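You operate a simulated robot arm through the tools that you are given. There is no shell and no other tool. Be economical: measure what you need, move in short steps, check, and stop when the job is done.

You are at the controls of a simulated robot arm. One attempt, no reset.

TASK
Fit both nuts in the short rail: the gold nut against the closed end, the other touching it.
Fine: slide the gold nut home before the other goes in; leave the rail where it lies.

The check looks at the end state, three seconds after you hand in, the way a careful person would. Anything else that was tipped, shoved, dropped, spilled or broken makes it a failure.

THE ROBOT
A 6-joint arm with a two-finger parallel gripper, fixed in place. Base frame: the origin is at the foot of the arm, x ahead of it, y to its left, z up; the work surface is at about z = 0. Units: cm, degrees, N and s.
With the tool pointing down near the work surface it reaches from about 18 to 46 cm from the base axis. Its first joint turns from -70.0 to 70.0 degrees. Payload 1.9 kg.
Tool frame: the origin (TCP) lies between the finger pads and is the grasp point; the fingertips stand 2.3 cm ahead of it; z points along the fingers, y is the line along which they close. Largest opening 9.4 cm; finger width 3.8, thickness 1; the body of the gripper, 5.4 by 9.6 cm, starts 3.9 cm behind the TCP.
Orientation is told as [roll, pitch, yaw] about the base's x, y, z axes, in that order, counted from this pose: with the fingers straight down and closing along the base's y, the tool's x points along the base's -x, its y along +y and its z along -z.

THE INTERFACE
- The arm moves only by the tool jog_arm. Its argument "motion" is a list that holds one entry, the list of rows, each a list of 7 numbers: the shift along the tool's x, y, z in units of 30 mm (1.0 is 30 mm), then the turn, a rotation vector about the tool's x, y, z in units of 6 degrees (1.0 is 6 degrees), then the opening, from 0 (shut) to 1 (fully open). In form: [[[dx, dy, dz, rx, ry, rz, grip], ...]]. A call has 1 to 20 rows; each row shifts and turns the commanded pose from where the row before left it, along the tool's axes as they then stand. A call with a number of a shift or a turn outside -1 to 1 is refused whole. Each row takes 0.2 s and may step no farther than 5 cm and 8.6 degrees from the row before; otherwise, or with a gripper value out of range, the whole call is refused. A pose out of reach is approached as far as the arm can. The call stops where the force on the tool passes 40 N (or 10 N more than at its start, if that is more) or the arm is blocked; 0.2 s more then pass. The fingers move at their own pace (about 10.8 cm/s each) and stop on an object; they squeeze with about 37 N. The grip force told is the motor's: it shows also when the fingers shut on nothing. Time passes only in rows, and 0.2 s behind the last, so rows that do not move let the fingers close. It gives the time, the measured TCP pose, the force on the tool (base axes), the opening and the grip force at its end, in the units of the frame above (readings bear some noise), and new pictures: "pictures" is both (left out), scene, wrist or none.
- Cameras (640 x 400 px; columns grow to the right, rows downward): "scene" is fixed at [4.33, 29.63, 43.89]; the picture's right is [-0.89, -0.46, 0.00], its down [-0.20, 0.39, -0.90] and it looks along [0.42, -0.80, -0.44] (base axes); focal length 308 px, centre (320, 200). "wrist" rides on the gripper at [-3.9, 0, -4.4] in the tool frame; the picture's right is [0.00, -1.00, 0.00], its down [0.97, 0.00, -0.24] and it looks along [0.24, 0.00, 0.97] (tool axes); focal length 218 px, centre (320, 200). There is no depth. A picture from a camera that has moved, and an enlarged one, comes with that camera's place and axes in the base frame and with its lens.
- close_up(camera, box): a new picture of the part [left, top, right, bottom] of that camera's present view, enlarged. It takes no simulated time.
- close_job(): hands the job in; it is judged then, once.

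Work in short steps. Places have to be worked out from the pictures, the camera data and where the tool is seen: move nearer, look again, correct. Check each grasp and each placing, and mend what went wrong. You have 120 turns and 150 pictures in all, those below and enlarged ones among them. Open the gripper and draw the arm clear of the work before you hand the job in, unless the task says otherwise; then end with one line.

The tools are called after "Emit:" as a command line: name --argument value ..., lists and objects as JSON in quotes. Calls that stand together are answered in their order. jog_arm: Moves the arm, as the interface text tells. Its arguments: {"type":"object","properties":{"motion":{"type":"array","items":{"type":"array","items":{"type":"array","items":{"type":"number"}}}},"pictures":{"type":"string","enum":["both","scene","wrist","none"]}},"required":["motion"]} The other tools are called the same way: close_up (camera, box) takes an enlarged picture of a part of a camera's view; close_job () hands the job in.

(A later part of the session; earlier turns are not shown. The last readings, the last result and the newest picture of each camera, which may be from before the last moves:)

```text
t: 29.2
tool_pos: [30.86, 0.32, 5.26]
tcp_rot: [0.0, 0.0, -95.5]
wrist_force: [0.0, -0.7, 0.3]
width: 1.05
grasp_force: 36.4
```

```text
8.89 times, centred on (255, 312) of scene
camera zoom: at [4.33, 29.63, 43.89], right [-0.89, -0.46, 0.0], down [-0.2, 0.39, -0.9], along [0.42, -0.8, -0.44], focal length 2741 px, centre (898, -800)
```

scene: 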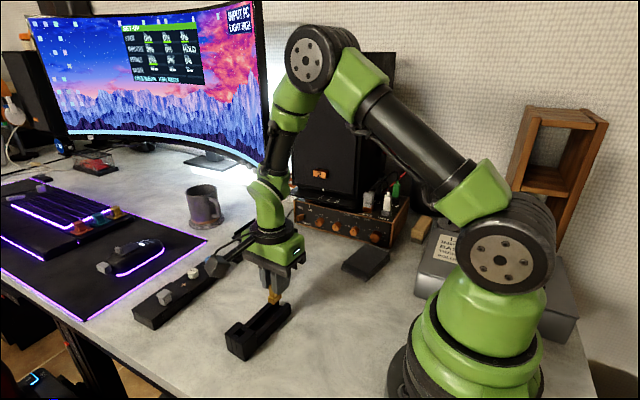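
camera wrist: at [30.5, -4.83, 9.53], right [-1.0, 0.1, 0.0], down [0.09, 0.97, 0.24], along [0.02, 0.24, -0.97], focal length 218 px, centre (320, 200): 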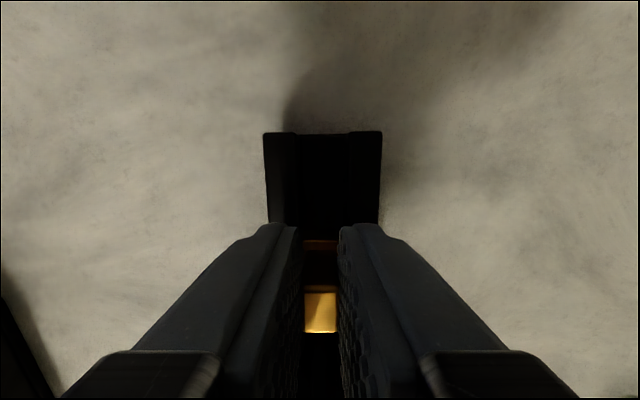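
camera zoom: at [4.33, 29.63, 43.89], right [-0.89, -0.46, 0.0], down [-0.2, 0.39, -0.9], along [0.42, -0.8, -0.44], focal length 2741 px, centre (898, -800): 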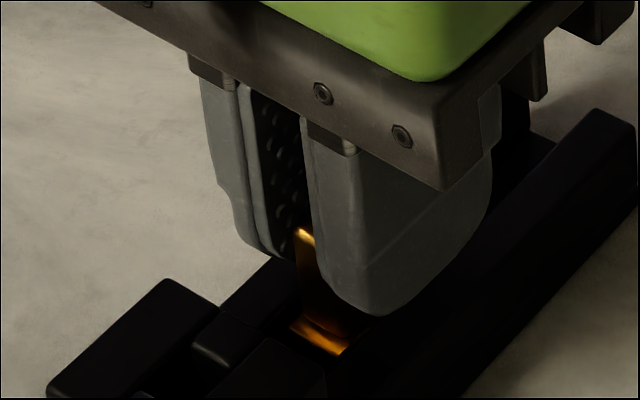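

Still free. Further 1 mm steps.

Emit:
jog_arm --motion '[[[0.03, 0, 0, 0, 0, 0, 0], [0, 0, 0, 0, 0, 0, 0]]]' --pictures "none"

Emit:
jog_arm --motion '[[[0.03, 0, 0, 0, 0, 0, 0], [0, 0, 0, 0, 0, 0, 0]]]' --pictures "none"

Emit:
jog_arm --motion '[[[0.03, 0, 0, 0, 0, 0, 0], [0, 0, 0, 0, 0, 0, 0]]]' --pictures "none"

Emit:
close_up --camera "scene" --box '[225, 290, 285, 335]'

```text
t: 29.8
tool_pos: [30.94, 0.46, 5.11]
tcp_rot: [0.0, 0.1, -95.4]
wrist_force: [-0.4, -0.3, -0.4]
width: 1.03
grasp_force: 37.3
```

```text
t: 30.4
tool_pos: [30.96, 0.48, 5.12]
tcp_rot: [0.0, 0.0, -95.6]
wrist_force: [0.2, -0.4, -0.7]
width: 1.05
grasp_force: 37.0
```

```text
t: 31.0
tool_pos: [30.9, 0.55, 5.25]
tcp_rot: [0.1, 0.0, -95.6]
wrist_force: [0.3, 0.3, -0.3]
width: 1.06
grasp_force: 36.9
```

```text
8.89 times, centred on (255, 312) of scene
camera zoom: at [4.33, 29.63, 43.89], right [-0.89, -0.46, 0.0], down [-0.2, 0.39, -0.9], along [0.42, -0.8, -0.44], focal length 2741 px, centre (898, -800)
```

zoom: 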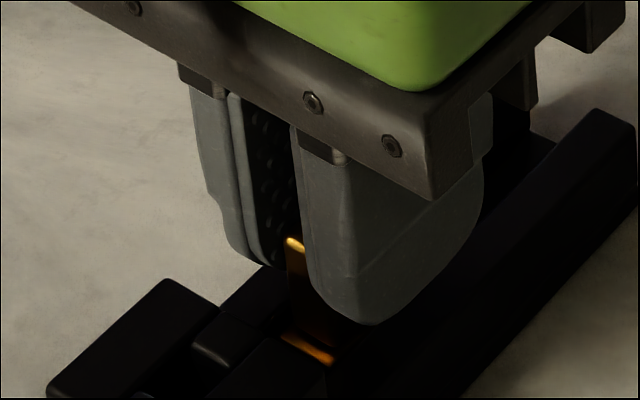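

Recomputing from the scene view, the tower face is at y ≈ 3.6, so ~0.9 cm remains. I advance 0.6 cm, then creep.

Emit:
jog_arm --motion '[[[0.05, 0, 0, 0, 0, 0, 0], [0.05, 0, 0, 0, 0, 0, 0], [0.05, 0, 0, 0, 0, 0, 0], [0.04, 0, 0, 0, 0, 0, 0], [0, 0, 0, 0, 0, 0, 0]]]' --pictures "none"

Emit:
jog_arm --motion '[[[0.03, 0, 0, 0, 0, 0, 0], [0, 0, 0, 0, 0, 0, 0]]]' --pictures "none"

Emit:
close_up --camera "scene" --box '[225, 290, 285, 335]'

```text
t: 32.2
tool_pos: [31.0, 1.14, 5.05]
tcp_rot: [0.0, 0.0, -95.4]
wrist_force: [0.0, 0.7, 0.2]
width: 1.06
grasp_force: 37.8
```

```text
t: 32.8
tool_pos: [31.16, 1.18, 4.95]
tcp_rot: [0.0, 0.0, -95.5]
wrist_force: [-0.6, -0.2, -0.5]
width: 1.02
grasp_force: 37.7
```

```text
8.89 times, centred on (255, 312) of scene
camera zoom: at [4.33, 29.63, 43.89], right [-0.89, -0.46, 0.0], down [-0.2, 0.39, -0.9], along [0.42, -0.8, -0.44], focal length 2741 px, centre (898, -800)
```

zoom: 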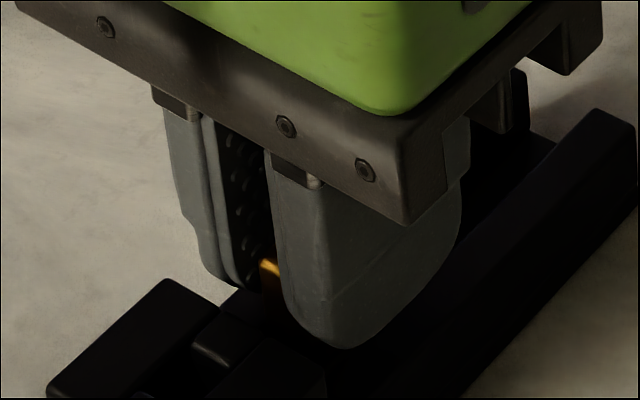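

Continuing in 1 mm steps, watching the fingers' gap to the tower.

Emit:
jog_arm --motion '[[[0.03, 0, 0, 0, 0, 0, 0], [0, 0, 0, 0, 0, 0, 0]]]' --pictures "none"

Emit:
jog_arm --motion '[[[0.03, 0, 0, 0, 0, 0, 0], [0, 0, 0, 0, 0, 0, 0]]]' --pictures "none"

Emit:
jog_arm --motion '[[[0.03, 0, 0, 0, 0, 0, 0], [0, 0, 0, 0, 0, 0, 0]]]' --pictures "none"

Emit:
close_up --camera "scene" --box '[225, 290, 285, 335]'

```text
t: 33.4
tool_pos: [31.06, 1.32, 5.11]
tcp_rot: [0.0, 0.1, -95.5]
wrist_force: [0.2, 0.1, -0.5]
width: 1.06
grasp_force: 37.5
```

```text
t: 34.0
tool_pos: [31.05, 1.51, 5.16]
tcp_rot: [0.1, 0.0, -95.6]
wrist_force: [0.3, 0.4, -0.6]
width: 1.07
grasp_force: 36.9
```

```text
t: 34.6
tool_pos: [31.13, 1.51, 5.0]
tcp_rot: [-0.2, 0.0, -95.5]
wrist_force: [0.7, -1.2, 0.2]
width: 1.06
grasp_force: 37.0
```

```text
8.89 times, centred on (255, 312) of scene
camera zoom: at [4.33, 29.63, 43.89], right [-0.89, -0.46, 0.0], down [-0.2, 0.39, -0.9], along [0.42, -0.8, -0.44], focal length 2741 px, centre (898, -800)
```

zoom: 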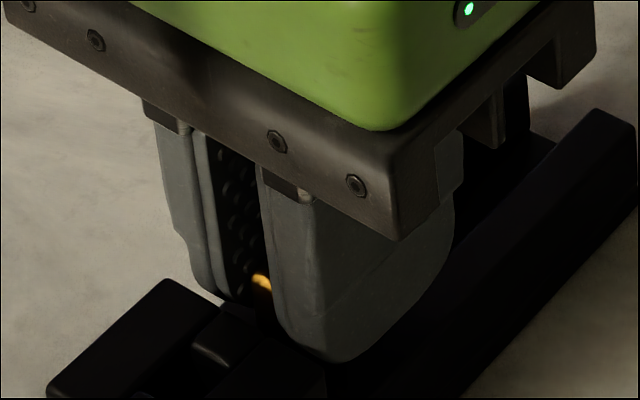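

Still free. Continue 1 mm steps.

Emit:
jog_arm --motion '[[[0.03, 0, 0, 0, 0, 0, 0], [0, 0, 0, 0, 0, 0, 0]]]' --pictures "none"

Emit:
jog_arm --motion '[[[0.03, 0, 0, 0, 0, 0, 0], [0, 0, 0, 0, 0, 0, 0]]]' --pictures "none"

Emit:
jog_arm --motion '[[[0.03, 0, 0, 0, 0, 0, 0], [0, 0, 0, 0, 0, 0, 0]]]' --pictures "wrist"

Emit:
close_up --camera "scene" --box '[225, 290, 285, 335]'

```text
t: 35.2
tool_pos: [31.09, 1.59, 5.07]
tcp_rot: [0.0, 0.0, -95.6]
wrist_force: [-0.1, 0.0, 0.2]
width: 1.07
grasp_force: 37.2
```

```text
t: 35.8
tool_pos: [31.14, 1.66, 4.95]
tcp_rot: [0.0, 0.0, -95.6]
wrist_force: [0.1, -0.9, 0.2]
width: 1.04
grasp_force: 36.9
```

```text
t: 36.4
tool_pos: [31.14, 1.7, 5.01]
tcp_rot: [0.1, -0.1, -95.5]
wrist_force: [-0.4, -1.1, -0.6]
width: 1.06
grasp_force: 36.5
camera wrist: at [30.69, -2.0, 9.38], right [-1.0, 0.1, 0.0], down [0.09, 0.97, 0.24], along [0.02, 0.24, -0.97], focal length 218 px, centre (320, 200)
```

wrist: 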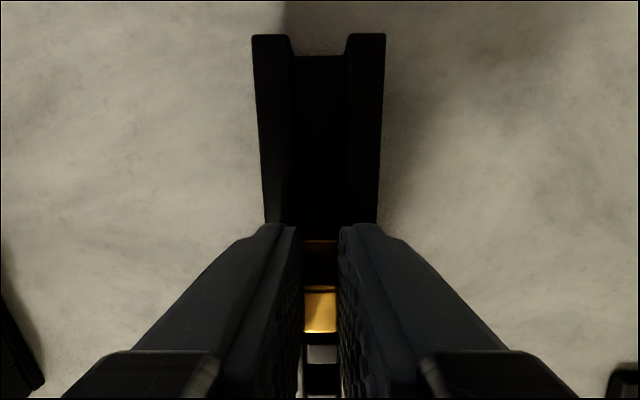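

```text
8.89 times, centred on (255, 312) of scene
camera zoom: at [4.33, 29.63, 43.89], right [-0.89, -0.46, 0.0], down [-0.2, 0.39, -0.9], along [0.42, -0.8, -0.44], focal length 2741 px, centre (898, -800)
```

zoom: 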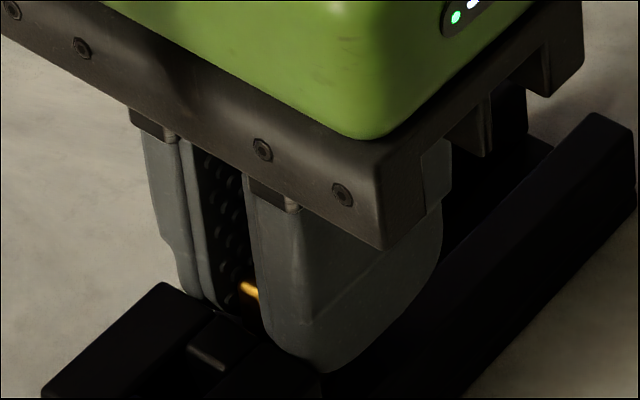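

The rail shifted by about 1 mm in the last step, so something is touching the tower now. I stop, release, raise the hand and inspect.

Emit:
jog_arm --motion '[[[0, 0, 0, 0, 0, 0, 0.25], [0, 0, 0, 0, 0, 0, 0.25], [0, 0, -0.5, 0, 0, 0, 0.25], [0, 0, -0.7, 0, 0, 0, 0.3], [-0.5, 0, -0.7, 0, 0, 0, 0.6], [-0.5, 0, -0.7, 0, 0, 0, 1], [0, 0, 0, 0, 0, 0, 1]]]' --pictures "both"

Emit:
close_up --camera "wrist" --box '[260, 160, 380, 280]'

Emit:
close_up --camera "scene" --box '[215, 285, 305, 365]'

```text
t: 38.0
tool_pos: [30.73, -1.45, 12.91]
tcp_rot: [0.0, 0.0, -95.6]
wrist_force: [0.6, 0.0, -0.6]
width: 9.4
grasp_force: 0.0
camera wrist: at [30.41, -5.12, 17.29], right [-1.0, 0.1, 0.0], down [0.09, 0.97, 0.24], along [0.02, 0.24, -0.97], focal length 218 px, centre (320, 200)
```

scene: 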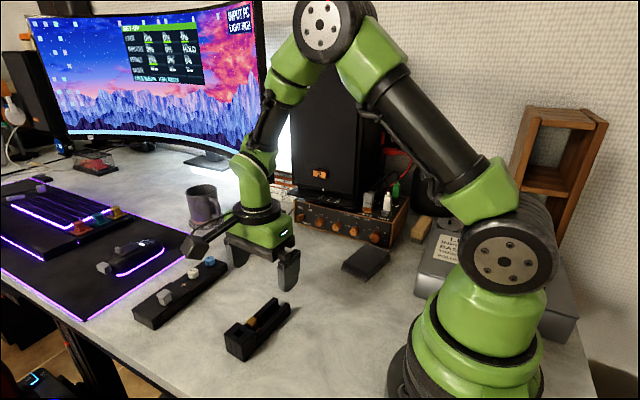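
wrist: 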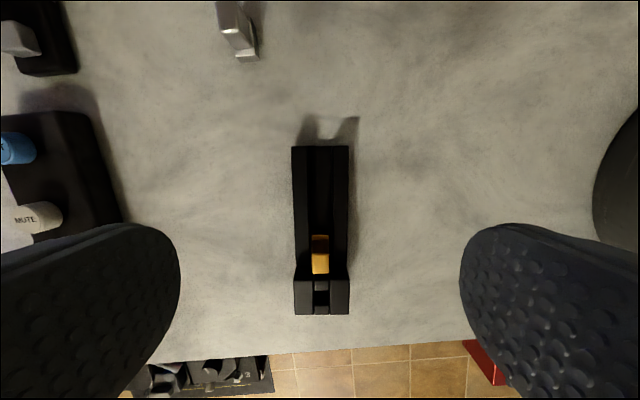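

```text
3.33 times, centred on (320, 220) of wrist
camera zoom: at [30.41, -5.12, 17.29], right [-1.0, 0.1, 0.0], down [0.09, 0.97, 0.24], along [0.02, 0.24, -0.97], focal length 728 px, centre (320, 133)
```

zoom: 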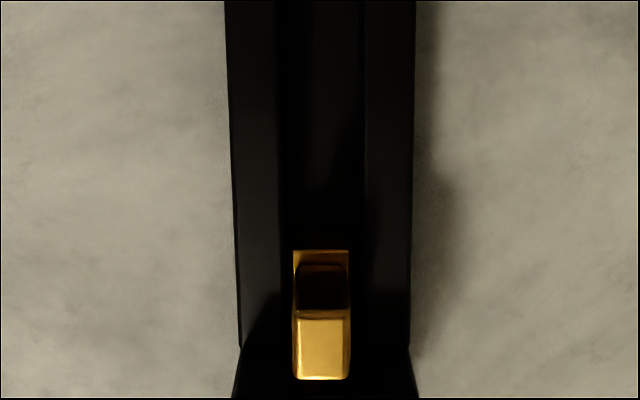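

```text
5.00 times, centred on (260, 325) of scene
camera zoom: at [4.33, 29.63, 43.89], right [-0.89, -0.46, 0.0], down [-0.2, 0.39, -0.9], along [0.42, -0.8, -0.44], focal length 1542 px, centre (620, -425)
```

zoom: 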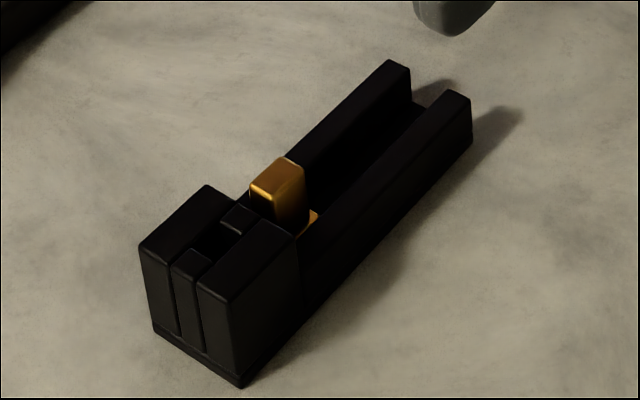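

Gold appears against the tower. I take a view from right above the contact to confirm.

Emit:
jog_arm --motion '[[[0.66, 0, 0.25, 0, 0, 0, 1], [0.66, 0, 0.25, 0, 0, 0, 1], [0.66, 0, 0.25, 0, 0, 0, 1], [0.66, 0, 0.25, 0, 0, 0, 1], [0, 0, 0, 0, 0, 0, 1]]]' --pictures "none"

Emit:
close_up --camera "wrist" --box '[270, 130, 370, 230]'

```text
t: 39.2
tool_pos: [31.73, 6.76, 9.53]
tcp_rot: [0.0, 0.1, -95.6]
wrist_force: [-0.4, -0.5, 0.3]
width: 9.37
grasp_force: 0.2
```

```text
4.00 times, centred on (320, 180) of wrist
camera zoom: at [31.21, 3.03, 13.94], right [-1.0, 0.1, 0.0], down [0.09, 0.97, 0.24], along [0.02, 0.24, -0.97], focal length 873 px, centre (320, 280)
```

zoom: 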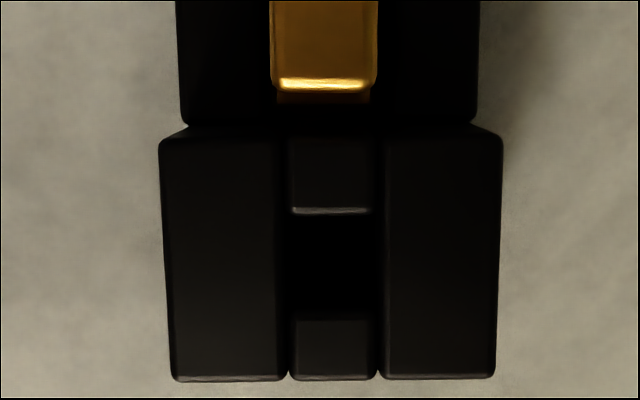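

Emit:
close_up --camera "wrist" --box '[300, 140, 340, 170]'

```text
13.33 times, centred on (320, 155) of wrist
camera zoom: at [31.21, 3.03, 13.94], right [-1.0, 0.1, 0.0], down [0.09, 0.97, 0.24], along [0.02, 0.24, -0.97], focal length 2910 px, centre (320, 800)
```

zoom: 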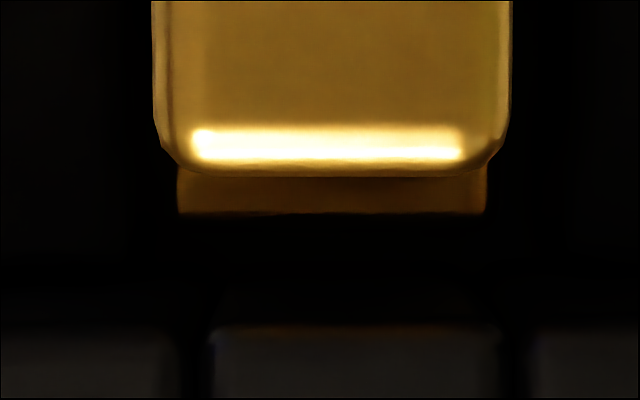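

A gap of up to ~0.2-0.3 cm may remain before the tower (dark). I'll re-grip farther back on the neck, so the fingers can't reach the tower, and nudge gently while checking that the rail stays.

Emit:
jog_arm --motion '[[[-0.63, 0, 0, 0, 0, 0, 0.3], [-0.63, 0, 0, 0, 0, 0, 0.3], [-0.62, 0, 0, 0, 0, 0, 0.3], [0, 0, 0.4, 0, 0, 0, 0.3], [0, 0, 0.4, 0, 0, 0, 0.3], [0, 0, 0, 0, 0, 0, 0.3]]]' --pictures "wrist"

Emit:
close_up --camera "scene" --box '[215, 285, 305, 365]'

```text
t: 40.6
tool_pos: [31.03, 0.97, 7.4]
tcp_rot: [0.0, -0.1, -95.5]
wrist_force: [-0.1, 0.0, -0.4]
width: 2.83
grasp_force: 0.0
camera wrist: at [30.72, -2.81, 11.7], right [-1.0, 0.1, 0.0], down [0.09, 0.97, 0.24], along [0.02, 0.24, -0.97], focal length 218 px, centre (320, 200)
```

wrist: 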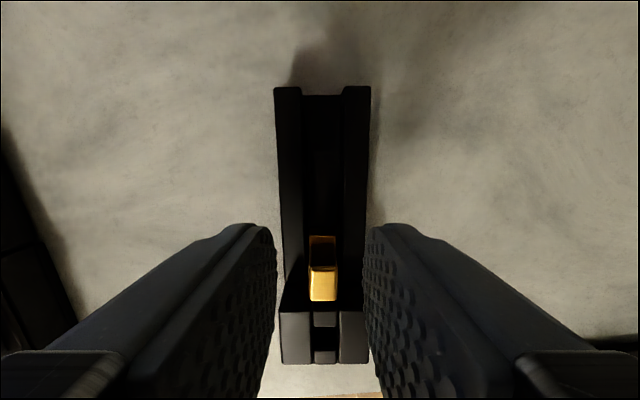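

```text
5.00 times, centred on (260, 325) of scene
camera zoom: at [4.33, 29.63, 43.89], right [-0.89, -0.46, 0.0], down [-0.2, 0.39, -0.9], along [0.42, -0.8, -0.44], focal length 1542 px, centre (620, -425)
```

zoom: 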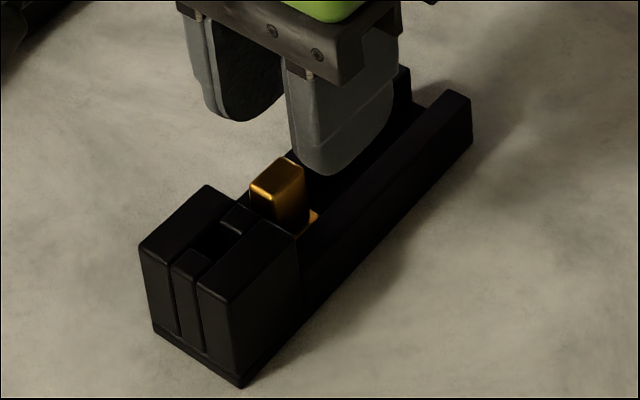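

The hand sits ~0.1 cm toward +x of the rail's centre (probably wall rubbing); I correct that, descend and grip.

Emit:
jog_arm --motion '[[[0, -0.035, 0.4, 0, 0, 0, 0.3], [0, 0, 0.38, 0, 0, 0, 0.3], [0, 0, 0, 0, 0, 0, 0.3], [0, 0, 0, 0, 0, 0, 0.05], [0, 0, 0, 0, 0, 0, 0.0], [0, 0, 0, 0, 0, 0, 0.0]]]' --pictures "wrist"

Emit:
close_up --camera "scene" --box '[215, 285, 305, 365]'

```text
t: 42.0
tool_pos: [31.08, 0.92, 5.17]
tcp_rot: [0.1, 0.0, -95.6]
wrist_force: [0.0, 0.4, 0.1]
width: 1.04
grasp_force: 37.3
camera wrist: at [30.62, -2.79, 9.51], right [-1.0, 0.1, 0.0], down [0.09, 0.97, 0.24], along [0.02, 0.24, -0.97], focal length 218 px, centre (320, 200)
```

wrist: 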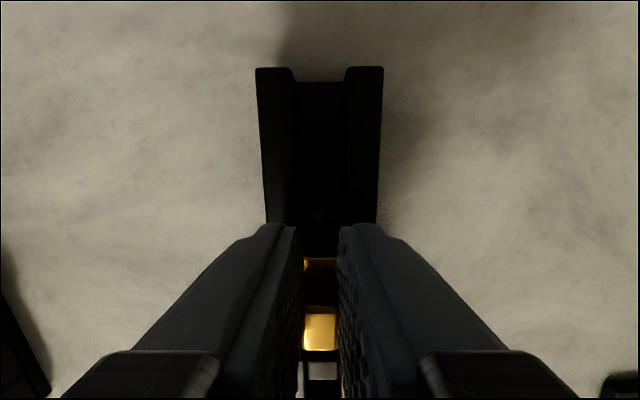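

```text
5.00 times, centred on (260, 325) of scene
camera zoom: at [4.33, 29.63, 43.89], right [-0.89, -0.46, 0.0], down [-0.2, 0.39, -0.9], along [0.42, -0.8, -0.44], focal length 1542 px, centre (620, -425)
```

zoom: 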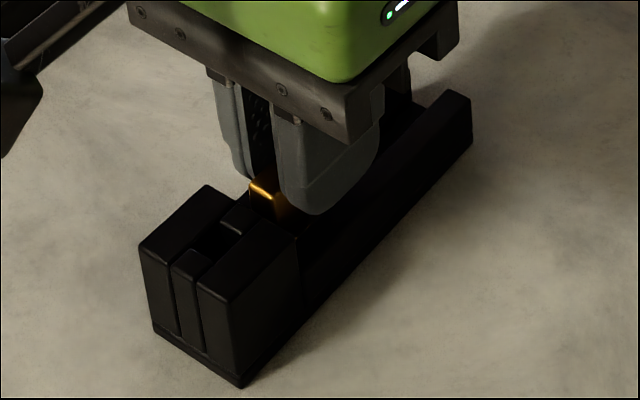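

Gripped. I nudge 1 mm and compare the rail position.

Emit:
jog_arm --motion '[[[0.03, 0, 0, 0, 0, 0, 0], [0, 0, 0, 0, 0, 0, 0]]]' --pictures "none"

Emit:
close_up --camera "scene" --box '[215, 285, 305, 365]'

```text
t: 42.6
tool_pos: [30.99, 1.1, 5.27]
tcp_rot: [0.0, 0.0, -95.5]
wrist_force: [-0.1, 0.2, 0.1]
width: 1.06
grasp_force: 36.4
```

```text
5.00 times, centred on (260, 325) of scene
camera zoom: at [4.33, 29.63, 43.89], right [-0.89, -0.46, 0.0], down [-0.2, 0.39, -0.9], along [0.42, -0.8, -0.44], focal length 1542 px, centre (620, -425)
```

zoom: 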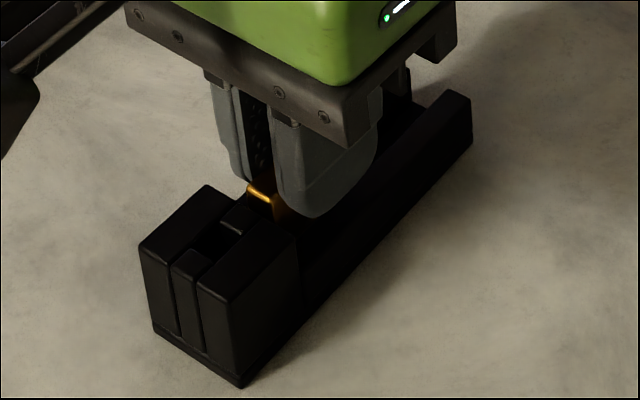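

The nut moved and the rail did not, so it was not home. Another 1 mm.

Emit:
jog_arm --motion '[[[0.03, 0, 0, 0, 0, 0, 0], [0, 0, 0, 0, 0, 0, 0]]]' --pictures "none"

Emit:
close_up --camera "scene" --box '[215, 285, 305, 365]'

```text
t: 43.2
tool_pos: [31.15, 1.37, 5.12]
tcp_rot: [0.1, 0.0, -95.5]
wrist_force: [0.3, -3.9, 10.1]
width: 1.03
grasp_force: 37.2
```

```text
5.00 times, centred on (260, 325) of scene
camera zoom: at [4.33, 29.63, 43.89], right [-0.89, -0.46, 0.0], down [-0.2, 0.39, -0.9], along [0.42, -0.8, -0.44], focal length 1542 px, centre (620, -425)
```

zoom: 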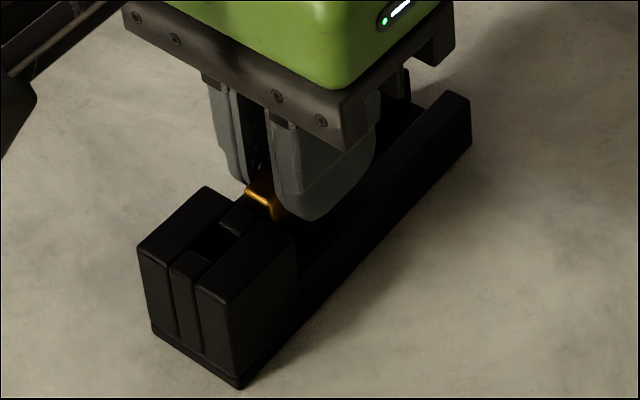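

Contact with the closed end (-3.9 N along y, 10 N in z). I release and inspect from above.

Emit:
jog_arm --motion '[[[0, 0, 0, 0, 0, 0, 0.25], [0, 0, 0, 0, 0, 0, 0.25], [0, 0, -0.5, 0, 0, 0, 0.25], [0, 0, -0.6, 0, 0, 0, 0.3], [0.6, 0, -0.4, 0, 0, 0, 1], [0.6, 0, 0, 0, 0, 0, 1], [0.6, 0, 0, 0, 0, 0, 1], [0, 0, 0, 0, 0, 0, 1]]]' --pictures "none"

Emit:
close_up --camera "wrist" --box '[270, 120, 370, 220]'

Emit:
close_up --camera "scene" --box '[215, 285, 305, 365]'

```text
t: 45.0
tool_pos: [31.62, 6.58, 9.67]
tcp_rot: [0.1, 0.1, -95.6]
wrist_force: [0.9, -0.4, -0.8]
width: 9.39
grasp_force: 0.1
```

```text
4.00 times, centred on (320, 170) of wrist
camera zoom: at [31.17, 2.86, 14.03], right [-1.0, 0.1, 0.0], down [0.09, 0.97, 0.24], along [0.02, 0.24, -0.97], focal length 873 px, centre (320, 320)
```

zoom: 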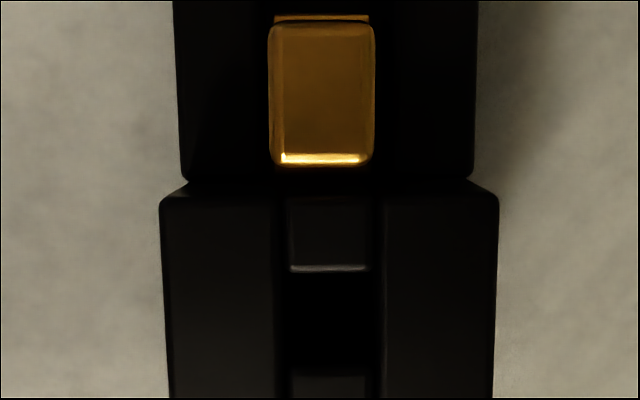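

```text
5.00 times, centred on (260, 325) of scene
camera zoom: at [4.33, 29.63, 43.89], right [-0.89, -0.46, 0.0], down [-0.2, 0.39, -0.9], along [0.42, -0.8, -0.44], focal length 1542 px, centre (620, -425)
```

zoom: 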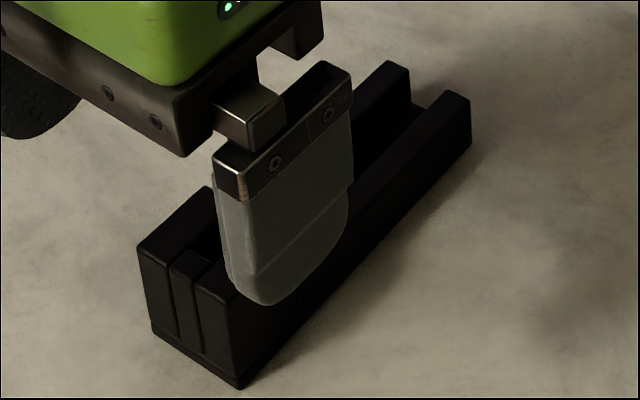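

Gold is home (foot front at the tower face). Now I go over the gray nut.

Emit:
jog_arm --motion '[[[-0.927, 0.248, 0, 0, 0, 0, 1], [-0.927, 0.248, 0, 0, 0, 0, 1], [-0.927, 0.248, 0, 0, 0, 0, 1], [-0.927, 0.248, 0, 0, 0, 0, 0.6], [-0.927, 0.248, 0, 0, 0, 0, 0.4], [-0.927, 0.248, 0, 0, 0, 0, 0.4], [-0.927, 0.248, 0, 0, 0, 0, 0.4], [0, 0, 0.4, 0, 0, -0.6, 0.4], [0, 0, 0, 0, 0, 0, 0.4]]]' --pictures "none"

Emit:
close_up --camera "wrist" --box '[240, 150, 400, 290]'

Emit:
close_up --camera "scene" --box '[215, 285, 305, 365]'

```text
t: 47.0
tool_pos: [34.75, -13.52, 8.37]
tcp_rot: [0.1, 0.1, -91.9]
wrist_force: [-0.5, 0.0, -0.4]
width: 3.8
grasp_force: 0.1
```

```text
2.86 times, centred on (320, 220) of wrist
camera zoom: at [34.59, -17.22, 12.73], right [-1.0, 0.03, 0.0], down [0.03, 0.97, 0.24], along [0.01, 0.24, -0.97], focal length 624 px, centre (320, 143)
```

zoom: 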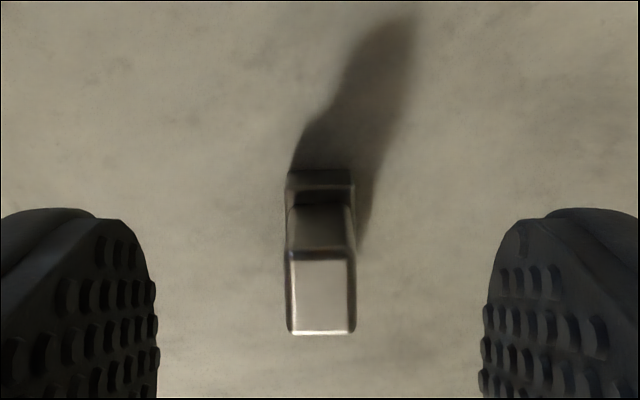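

```text
5.00 times, centred on (260, 325) of scene
camera zoom: at [4.33, 29.63, 43.89], right [-0.89, -0.46, 0.0], down [-0.2, 0.39, -0.9], along [0.42, -0.8, -0.44], focal length 1542 px, centre (620, -425)
```

zoom: 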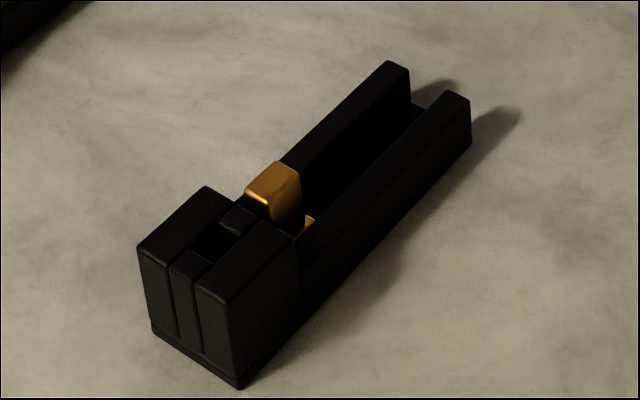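

Aligned as before; descend and grip the gray neck.

Emit:
jog_arm --motion '[[[0.03, 0, 0.45, 0, 0, 0, 0.4], [0, 0, 0.45, 0, 0, 0, 0.4], [0, 0, 0.4, 0, 0, 0, 0.4], [0, 0, 0, 0, 0, 0, 0.4], [0, 0, 0, 0, 0, 0, 0], [0, 0, 0, 0, 0, 0, 0], [0, 0, 0, 0, 0, 0, 0]]]' --pictures "wrist"

Emit:
close_up --camera "scene" --box '[240, 210, 340, 300]'

```text
t: 48.6
tool_pos: [34.87, -13.1, 4.55]
tcp_rot: [0.1, 0.1, -92.1]
wrist_force: [1.0, 0.1, -0.9]
width: 1.05
grasp_force: 36.8
camera wrist: at [34.72, -17.03, 8.88], right [-1.0, 0.03, 0.0], down [0.03, 0.97, 0.24], along [0.01, 0.24, -0.97], focal length 218 px, centre (320, 200)
```

wrist: 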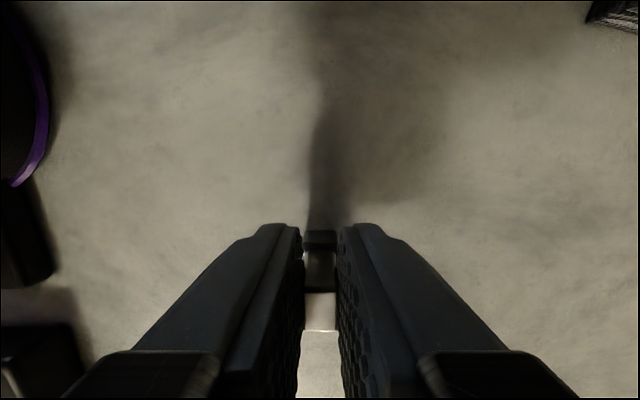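

```text
4.44 times, centred on (290, 255) of scene
camera zoom: at [4.33, 29.63, 43.89], right [-0.89, -0.46, 0.0], down [-0.2, 0.39, -0.9], along [0.42, -0.8, -0.44], focal length 1370 px, centre (453, -44)
```

zoom: 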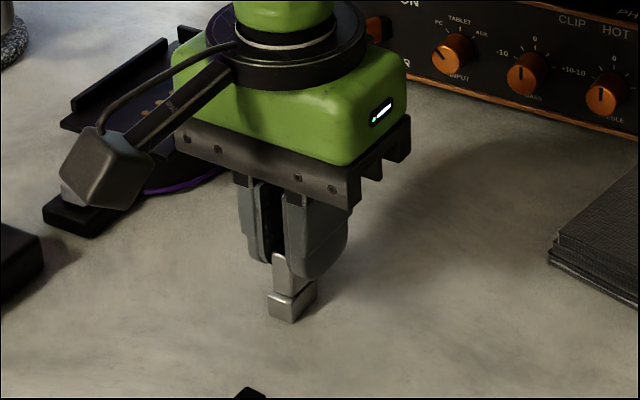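

Gripped. I lift and carry it over the open half of the channel.

Emit:
jog_arm --motion '[[[0, 0, -0.65, 0, 0, 0, 0], [0, 0, -0.65, 0, 0, 0, 0], [0.757, -0.395, 0, 0, 0, 0, 0], [0.757, -0.395, 0, 0, 0, 0, 0], [0.757, -0.395, 0, 0, 0, 0, 0], [0.757, -0.395, 0, 0, 0, 0, 0], [0, 0, 0, 0, 0, 0.6, 0], [0, 0, 0, 0, 0, 0, 0]]]' --pictures "none"

Emit:
close_up --camera "wrist" --box '[240, 160, 400, 340]'

Emit:
close_up --camera "scene" --box '[215, 265, 315, 365]'

```text
t: 50.4
tool_pos: [30.3, -4.02, 8.44]
tcp_rot: [0.0, 0.0, -95.6]
wrist_force: [0.3, -0.2, -0.2]
width: 1.03
grasp_force: 37.1
```

```text
2.22 times, centred on (320, 250) of wrist
camera zoom: at [29.86, -7.81, 12.79], right [-1.0, 0.1, 0.0], down [0.09, 0.97, 0.24], along [0.02, 0.24, -0.97], focal length 485 px, centre (320, 89)
```

zoom: 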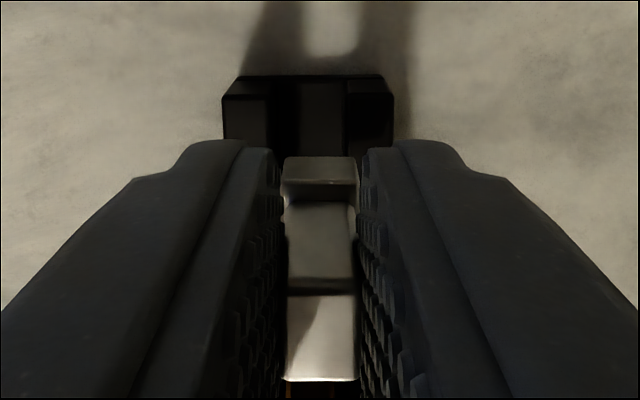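

```text
4.00 times, centred on (265, 315) of scene
camera zoom: at [4.33, 29.63, 43.89], right [-0.89, -0.46, 0.0], down [-0.2, 0.39, -0.9], along [0.42, -0.8, -0.44], focal length 1233 px, centre (540, -260)
```

zoom: 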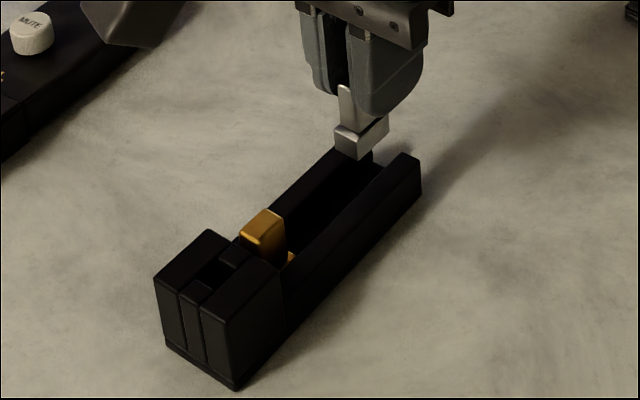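

The tool must shift ~0.3 cm to +x to be centred; I correct and look again.

Emit:
jog_arm --motion '[[[0, 0.095, 0.2, 0, 0, 0, 0], [0, 0, 0, 0, 0, 0, 0], [0, 0, 0, 0, 0, 0, 0]]]' --pictures "none"

Emit:
close_up --camera "wrist" --box '[240, 160, 400, 340]'

```text
t: 51.2
tool_pos: [30.56, -4.17, 7.73]
tcp_rot: [0.0, 0.0, -95.6]
wrist_force: [0.3, -0.4, -0.7]
width: 1.04
grasp_force: 37.0
```

```text
2.22 times, centred on (320, 250) of wrist
camera zoom: at [30.21, -7.87, 12.16], right [-1.0, 0.1, 0.0], down [0.09, 0.97, 0.24], along [0.02, 0.24, -0.97], focal length 485 px, centre (320, 89)
```

zoom: 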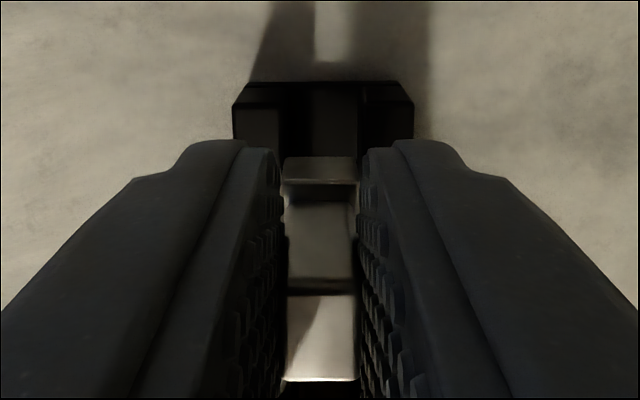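

Centred. Lowering into the channel.

Emit:
jog_arm --motion '[[[0, -0.01, 0.2, 0, 0, 0, 0], [0, 0, 0.2, 0, 0, 0, 0], [0, 0, 0.15, 0, 0, 0, 0], [0, 0, 0.15, 0, 0, 0, 0], [0, 0, 0.1, 0, 0, 0, 0], [0, 0, 0, 0, 0, 0, 0]]]' --pictures "wrist"

Emit:
close_up --camera "scene" --box '[215, 285, 305, 365]'

```text
t: 52.6
tool_pos: [30.68, -4.16, 5.42]
tcp_rot: [0.0, 0.1, -95.5]
wrist_force: [0.6, -0.3, -0.3]
width: 1.05
grasp_force: 36.5
camera wrist: at [30.24, -7.82, 9.73], right [-1.0, 0.1, 0.0], down [0.09, 0.97, 0.24], along [0.02, 0.24, -0.97], focal length 218 px, centre (320, 200)
```

wrist: 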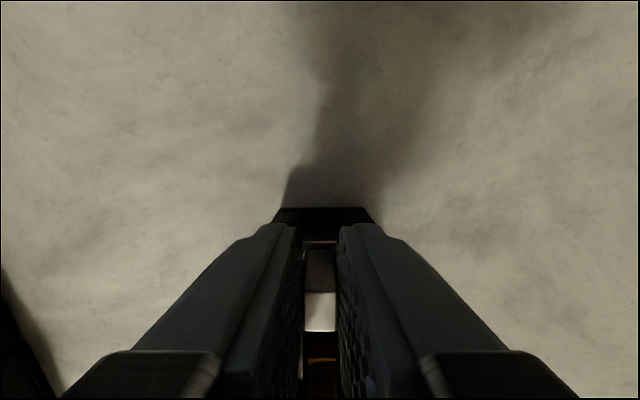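

```text
5.00 times, centred on (260, 325) of scene
camera zoom: at [4.33, 29.63, 43.89], right [-0.89, -0.46, 0.0], down [-0.2, 0.39, -0.9], along [0.42, -0.8, -0.44], focal length 1542 px, centre (620, -425)
```

zoom: 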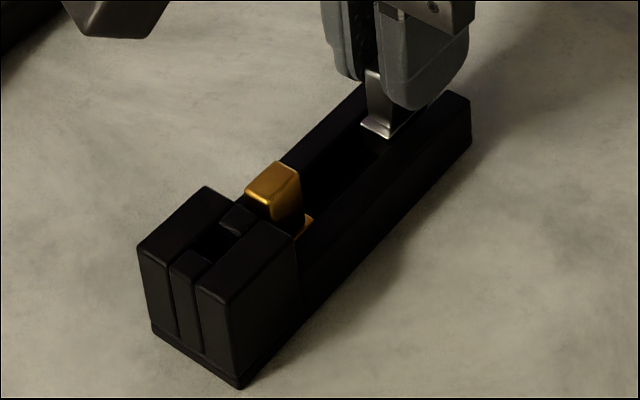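

Lower 3 mm more to just above the floor, then slide ~2.5 cm.

Emit:
jog_arm --motion '[[[0, -0.025, 0.06, 0, 0, 0, 0], [0, 0, 0.05, 0, 0, 0, 0], [0, 0, 0, 0, 0, 0, 0]]]' --pictures "none"

Emit:
jog_arm --motion '[[[0.2, 0, 0, 0, 0, 0, 0], [0.2, 0, 0, 0, 0, 0, 0], [0.2, 0, 0, 0, 0, 0, 0], [0.2, 0, 0, 0, 0, 0, 0], [0, 0, 0, 0, 0, 0, 0]]]' --pictures "wrist"

Emit:
close_up --camera "scene" --box '[215, 285, 305, 365]'

```text
t: 53.4
tool_pos: [30.54, -4.06, 5.12]
tcp_rot: [0.1, -0.1, -95.6]
wrist_force: [0.0, -2.0, 8.8]
width: 1.07
grasp_force: 37.0
```

```text
t: 54.6
tool_pos: [30.73, -1.53, 5.04]
tcp_rot: [-0.1, -0.1, -95.5]
wrist_force: [-0.8, -1.6, 9.1]
width: 1.06
grasp_force: 37.5
camera wrist: at [30.37, -5.27, 9.44], right [-1.0, 0.1, 0.0], down [0.09, 0.97, 0.24], along [0.02, 0.24, -0.97], focal length 218 px, centre (320, 200)
```

wrist: 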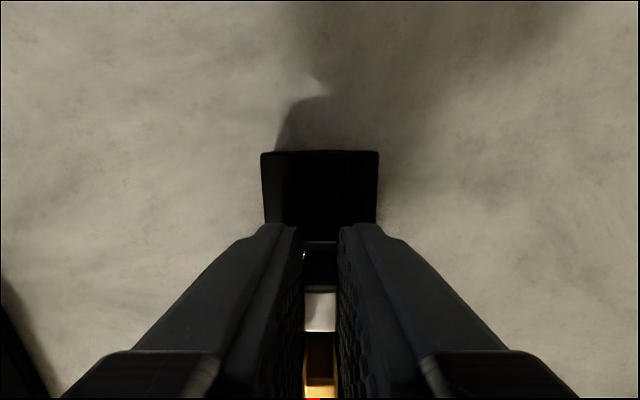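

```text
5.00 times, centred on (260, 325) of scene
camera zoom: at [4.33, 29.63, 43.89], right [-0.89, -0.46, 0.0], down [-0.2, 0.39, -0.9], along [0.42, -0.8, -0.44], focal length 1542 px, centre (620, -425)
```

zoom: 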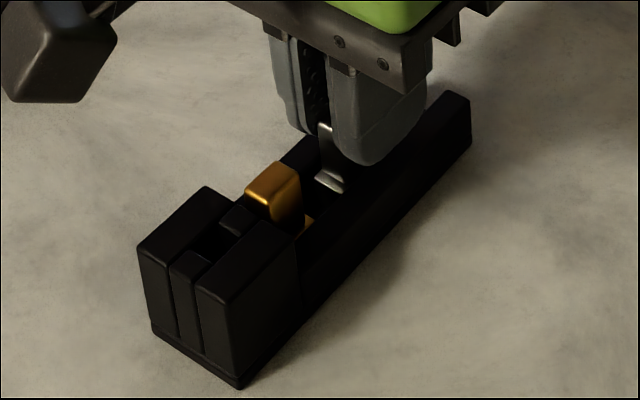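

Rail stays put. Advance 0.6 cm more, then creep to touch gold.

Emit:
jog_arm --motion '[[[0.07, 0, 0, 0, 0, 0, 0], [0.07, 0, 0, 0, 0, 0, 0], [0.06, 0, 0, 0, 0, 0, 0], [0, 0, 0, 0, 0, 0, 0]]]' --pictures "wrist"

Emit:
close_up --camera "scene" --box '[230, 290, 290, 335]'

```text
t: 55.6
tool_pos: [30.86, -0.93, 5.04]
tcp_rot: [0.2, -0.1, -95.6]
wrist_force: [0.3, -2.6, 9.8]
width: 1.03
grasp_force: 37.2
camera wrist: at [30.4, -4.71, 9.43], right [-1.0, 0.1, 0.0], down [0.09, 0.97, 0.24], along [0.02, 0.24, -0.97], focal length 218 px, centre (320, 200)
```

wrist: 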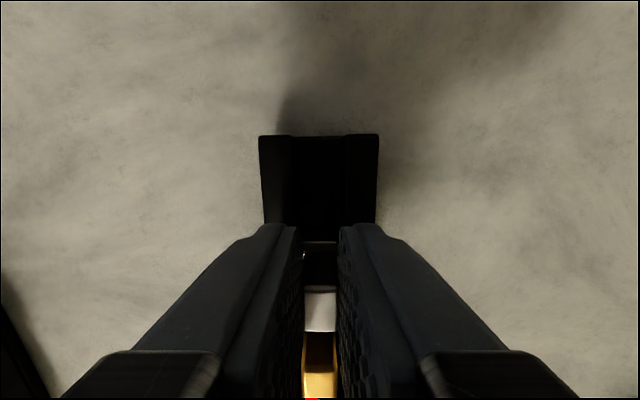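

```text
8.89 times, centred on (260, 312) of scene
camera zoom: at [4.33, 29.63, 43.89], right [-0.89, -0.46, 0.0], down [-0.2, 0.39, -0.9], along [0.42, -0.8, -0.44], focal length 2741 px, centre (853, -800)
```

zoom: 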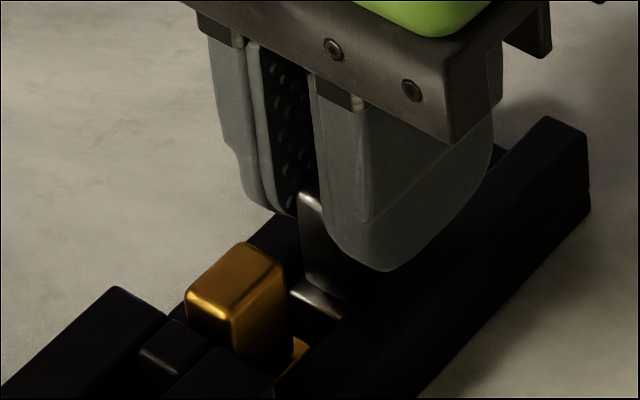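

Gap to gold maybe 0.4 cm; creep in 1 mm steps.

Emit:
jog_arm --motion '[[[0.04, 0, 0, 0, 0, 0, 0], [0.04, 0, 0, 0, 0, 0, 0], [0, 0, 0, 0, 0, 0, 0]]]' --pictures "none"

Emit:
close_up --camera "scene" --box '[230, 290, 290, 335]'

```text
t: 56.4
tool_pos: [30.82, -0.6, 5.07]
tcp_rot: [0.1, 0.1, -95.5]
wrist_force: [-0.3, 0.3, 0.2]
width: 1.02
grasp_force: 37.2
```

```text
8.89 times, centred on (260, 312) of scene
camera zoom: at [4.33, 29.63, 43.89], right [-0.89, -0.46, 0.0], down [-0.2, 0.39, -0.9], along [0.42, -0.8, -0.44], focal length 2741 px, centre (853, -800)
```

zoom: 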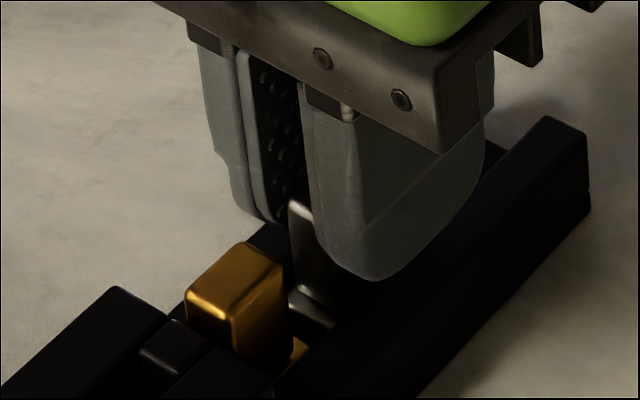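

Rail unmoved. Next small steps.

Emit:
jog_arm --motion '[[[0.03, 0, 0, 0, 0, 0, 0], [0.03, 0, 0, 0, 0, 0, 0], [0, 0, 0, 0, 0, 0, 0]]]' --pictures "none"

Emit:
close_up --camera "scene" --box '[230, 290, 290, 335]'

```text
t: 57.2
tool_pos: [30.85, -0.47, 5.12]
tcp_rot: [0.0, 0.0, -95.7]
wrist_force: [-0.1, 0.0, -0.6]
width: 1.07
grasp_force: 36.4
```

```text
8.89 times, centred on (260, 312) of scene
camera zoom: at [4.33, 29.63, 43.89], right [-0.89, -0.46, 0.0], down [-0.2, 0.39, -0.9], along [0.42, -0.8, -0.44], focal length 2741 px, centre (853, -800)
```

zoom: 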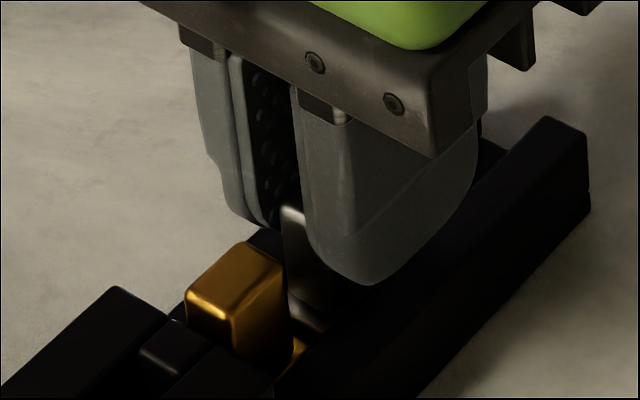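

Emit:
jog_arm --motion '[[[0.03, 0, 0, 0, 0, 0, 0], [0, 0, 0, 0, 0, 0, 0]]]' --pictures "none"

Emit:
close_up --camera "scene" --box '[230, 290, 290, 335]'

```text
t: 57.8
tool_pos: [31.03, -0.45, 5.03]
tcp_rot: [0.0, 0.0, -95.6]
wrist_force: [-0.3, 0.1, 0.4]
width: 1.05
grasp_force: 36.6
```

```text
8.89 times, centred on (260, 312) of scene
camera zoom: at [4.33, 29.63, 43.89], right [-0.89, -0.46, 0.0], down [-0.2, 0.39, -0.9], along [0.42, -0.8, -0.44], focal length 2741 px, centre (853, -800)
```

zoom: 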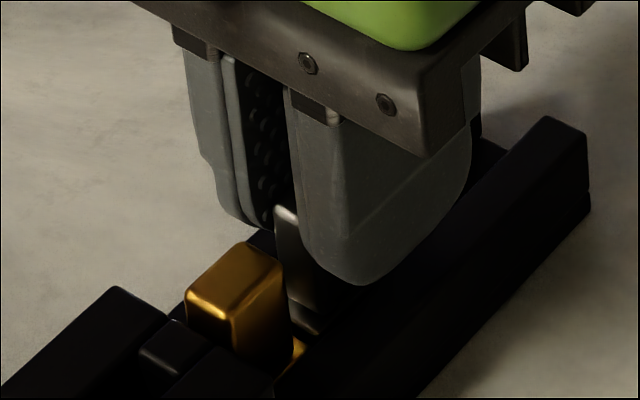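

Emit:
jog_arm --motion '[[[0.03, 0, 0, 0, 0, 0, 0], [0, 0, 0, 0, 0, 0, 0]]]' --pictures "none"

Emit:
close_up --camera "scene" --box '[230, 290, 290, 335]'

```text
t: 58.4
tool_pos: [31.07, -0.27, 5.19]
tcp_rot: [-0.1, -0.1, -95.5]
wrist_force: [-0.9, 0.3, -0.4]
width: 1.05
grasp_force: 37.2
```

```text
8.89 times, centred on (260, 312) of scene
camera zoom: at [4.33, 29.63, 43.89], right [-0.89, -0.46, 0.0], down [-0.2, 0.39, -0.9], along [0.42, -0.8, -0.44], focal length 2741 px, centre (853, -800)
```

zoom: 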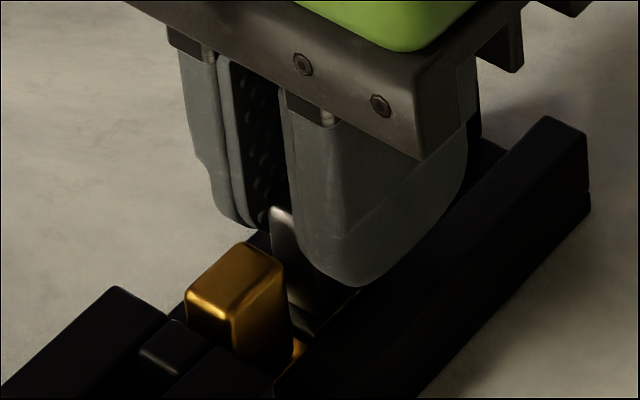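

Emit:
close_up --camera "scene" --box '[248, 308, 272, 332]'

Emit:
jog_arm --motion '[[[0.03, 0, 0, 0, 0, 0, 0], [0, 0, 0, 0, 0, 0, 0]]]' --pictures "none"

Emit:
close_up --camera "scene" --box '[230, 290, 290, 335]'

```text
16.00 times, centred on (260, 320) of scene
camera zoom: at [4.33, 29.63, 43.89], right [-0.89, -0.46, 0.0], down [-0.2, 0.39, -0.9], along [0.42, -0.8, -0.44], focal length 4934 px, centre (1280, -1720)
```

zoom: 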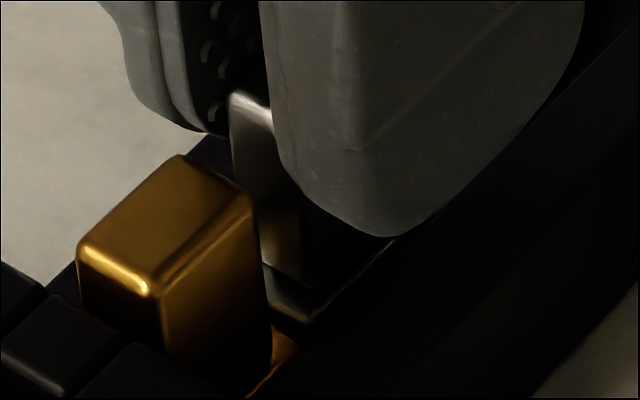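

```text
t: 59.0
tool_pos: [30.91, -0.26, 5.13]
tcp_rot: [0.0, 0.0, -95.7]
wrist_force: [0.0, -0.2, -0.5]
width: 1.05
grasp_force: 36.9
```

```text
8.89 times, centred on (260, 312) of scene
camera zoom: at [4.33, 29.63, 43.89], right [-0.89, -0.46, 0.0], down [-0.2, 0.39, -0.9], along [0.42, -0.8, -0.44], focal length 2741 px, centre (853, -800)
```

zoom: 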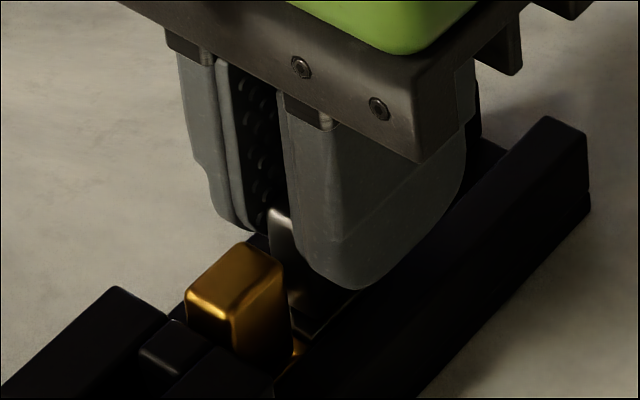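

Emit:
close_up --camera "scene" --box '[252, 316, 268, 332]'

```text
16.00 times, centred on (260, 324) of scene
camera zoom: at [4.33, 29.63, 43.89], right [-0.89, -0.46, 0.0], down [-0.2, 0.39, -0.9], along [0.42, -0.8, -0.44], focal length 4934 px, centre (1280, -1784)
```

zoom: 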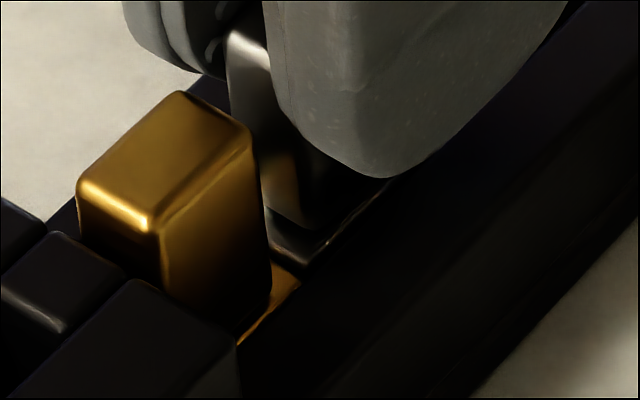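

About 1 mm gap left. One more small step.

Emit:
jog_arm --motion '[[[0.03, 0, 0, 0, 0, 0, 0], [0, 0, 0, 0, 0, 0, 0]]]' --pictures "none"

Emit:
close_up --camera "scene" --box '[252, 316, 268, 332]'

```text
t: 59.6
tool_pos: [30.93, -0.26, 5.13]
tcp_rot: [0.0, 0.0, -95.6]
wrist_force: [0.3, -1.0, -0.6]
width: 1.07
grasp_force: 37.2
```

```text
16.00 times, centred on (260, 324) of scene
camera zoom: at [4.33, 29.63, 43.89], right [-0.89, -0.46, 0.0], down [-0.2, 0.39, -0.9], along [0.42, -0.8, -0.44], focal length 4934 px, centre (1280, -1784)
```

zoom: 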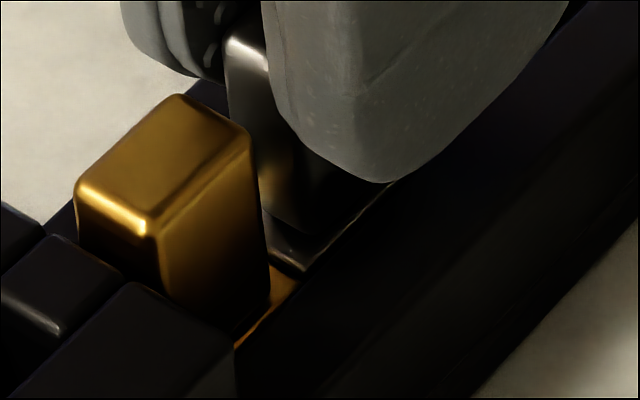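

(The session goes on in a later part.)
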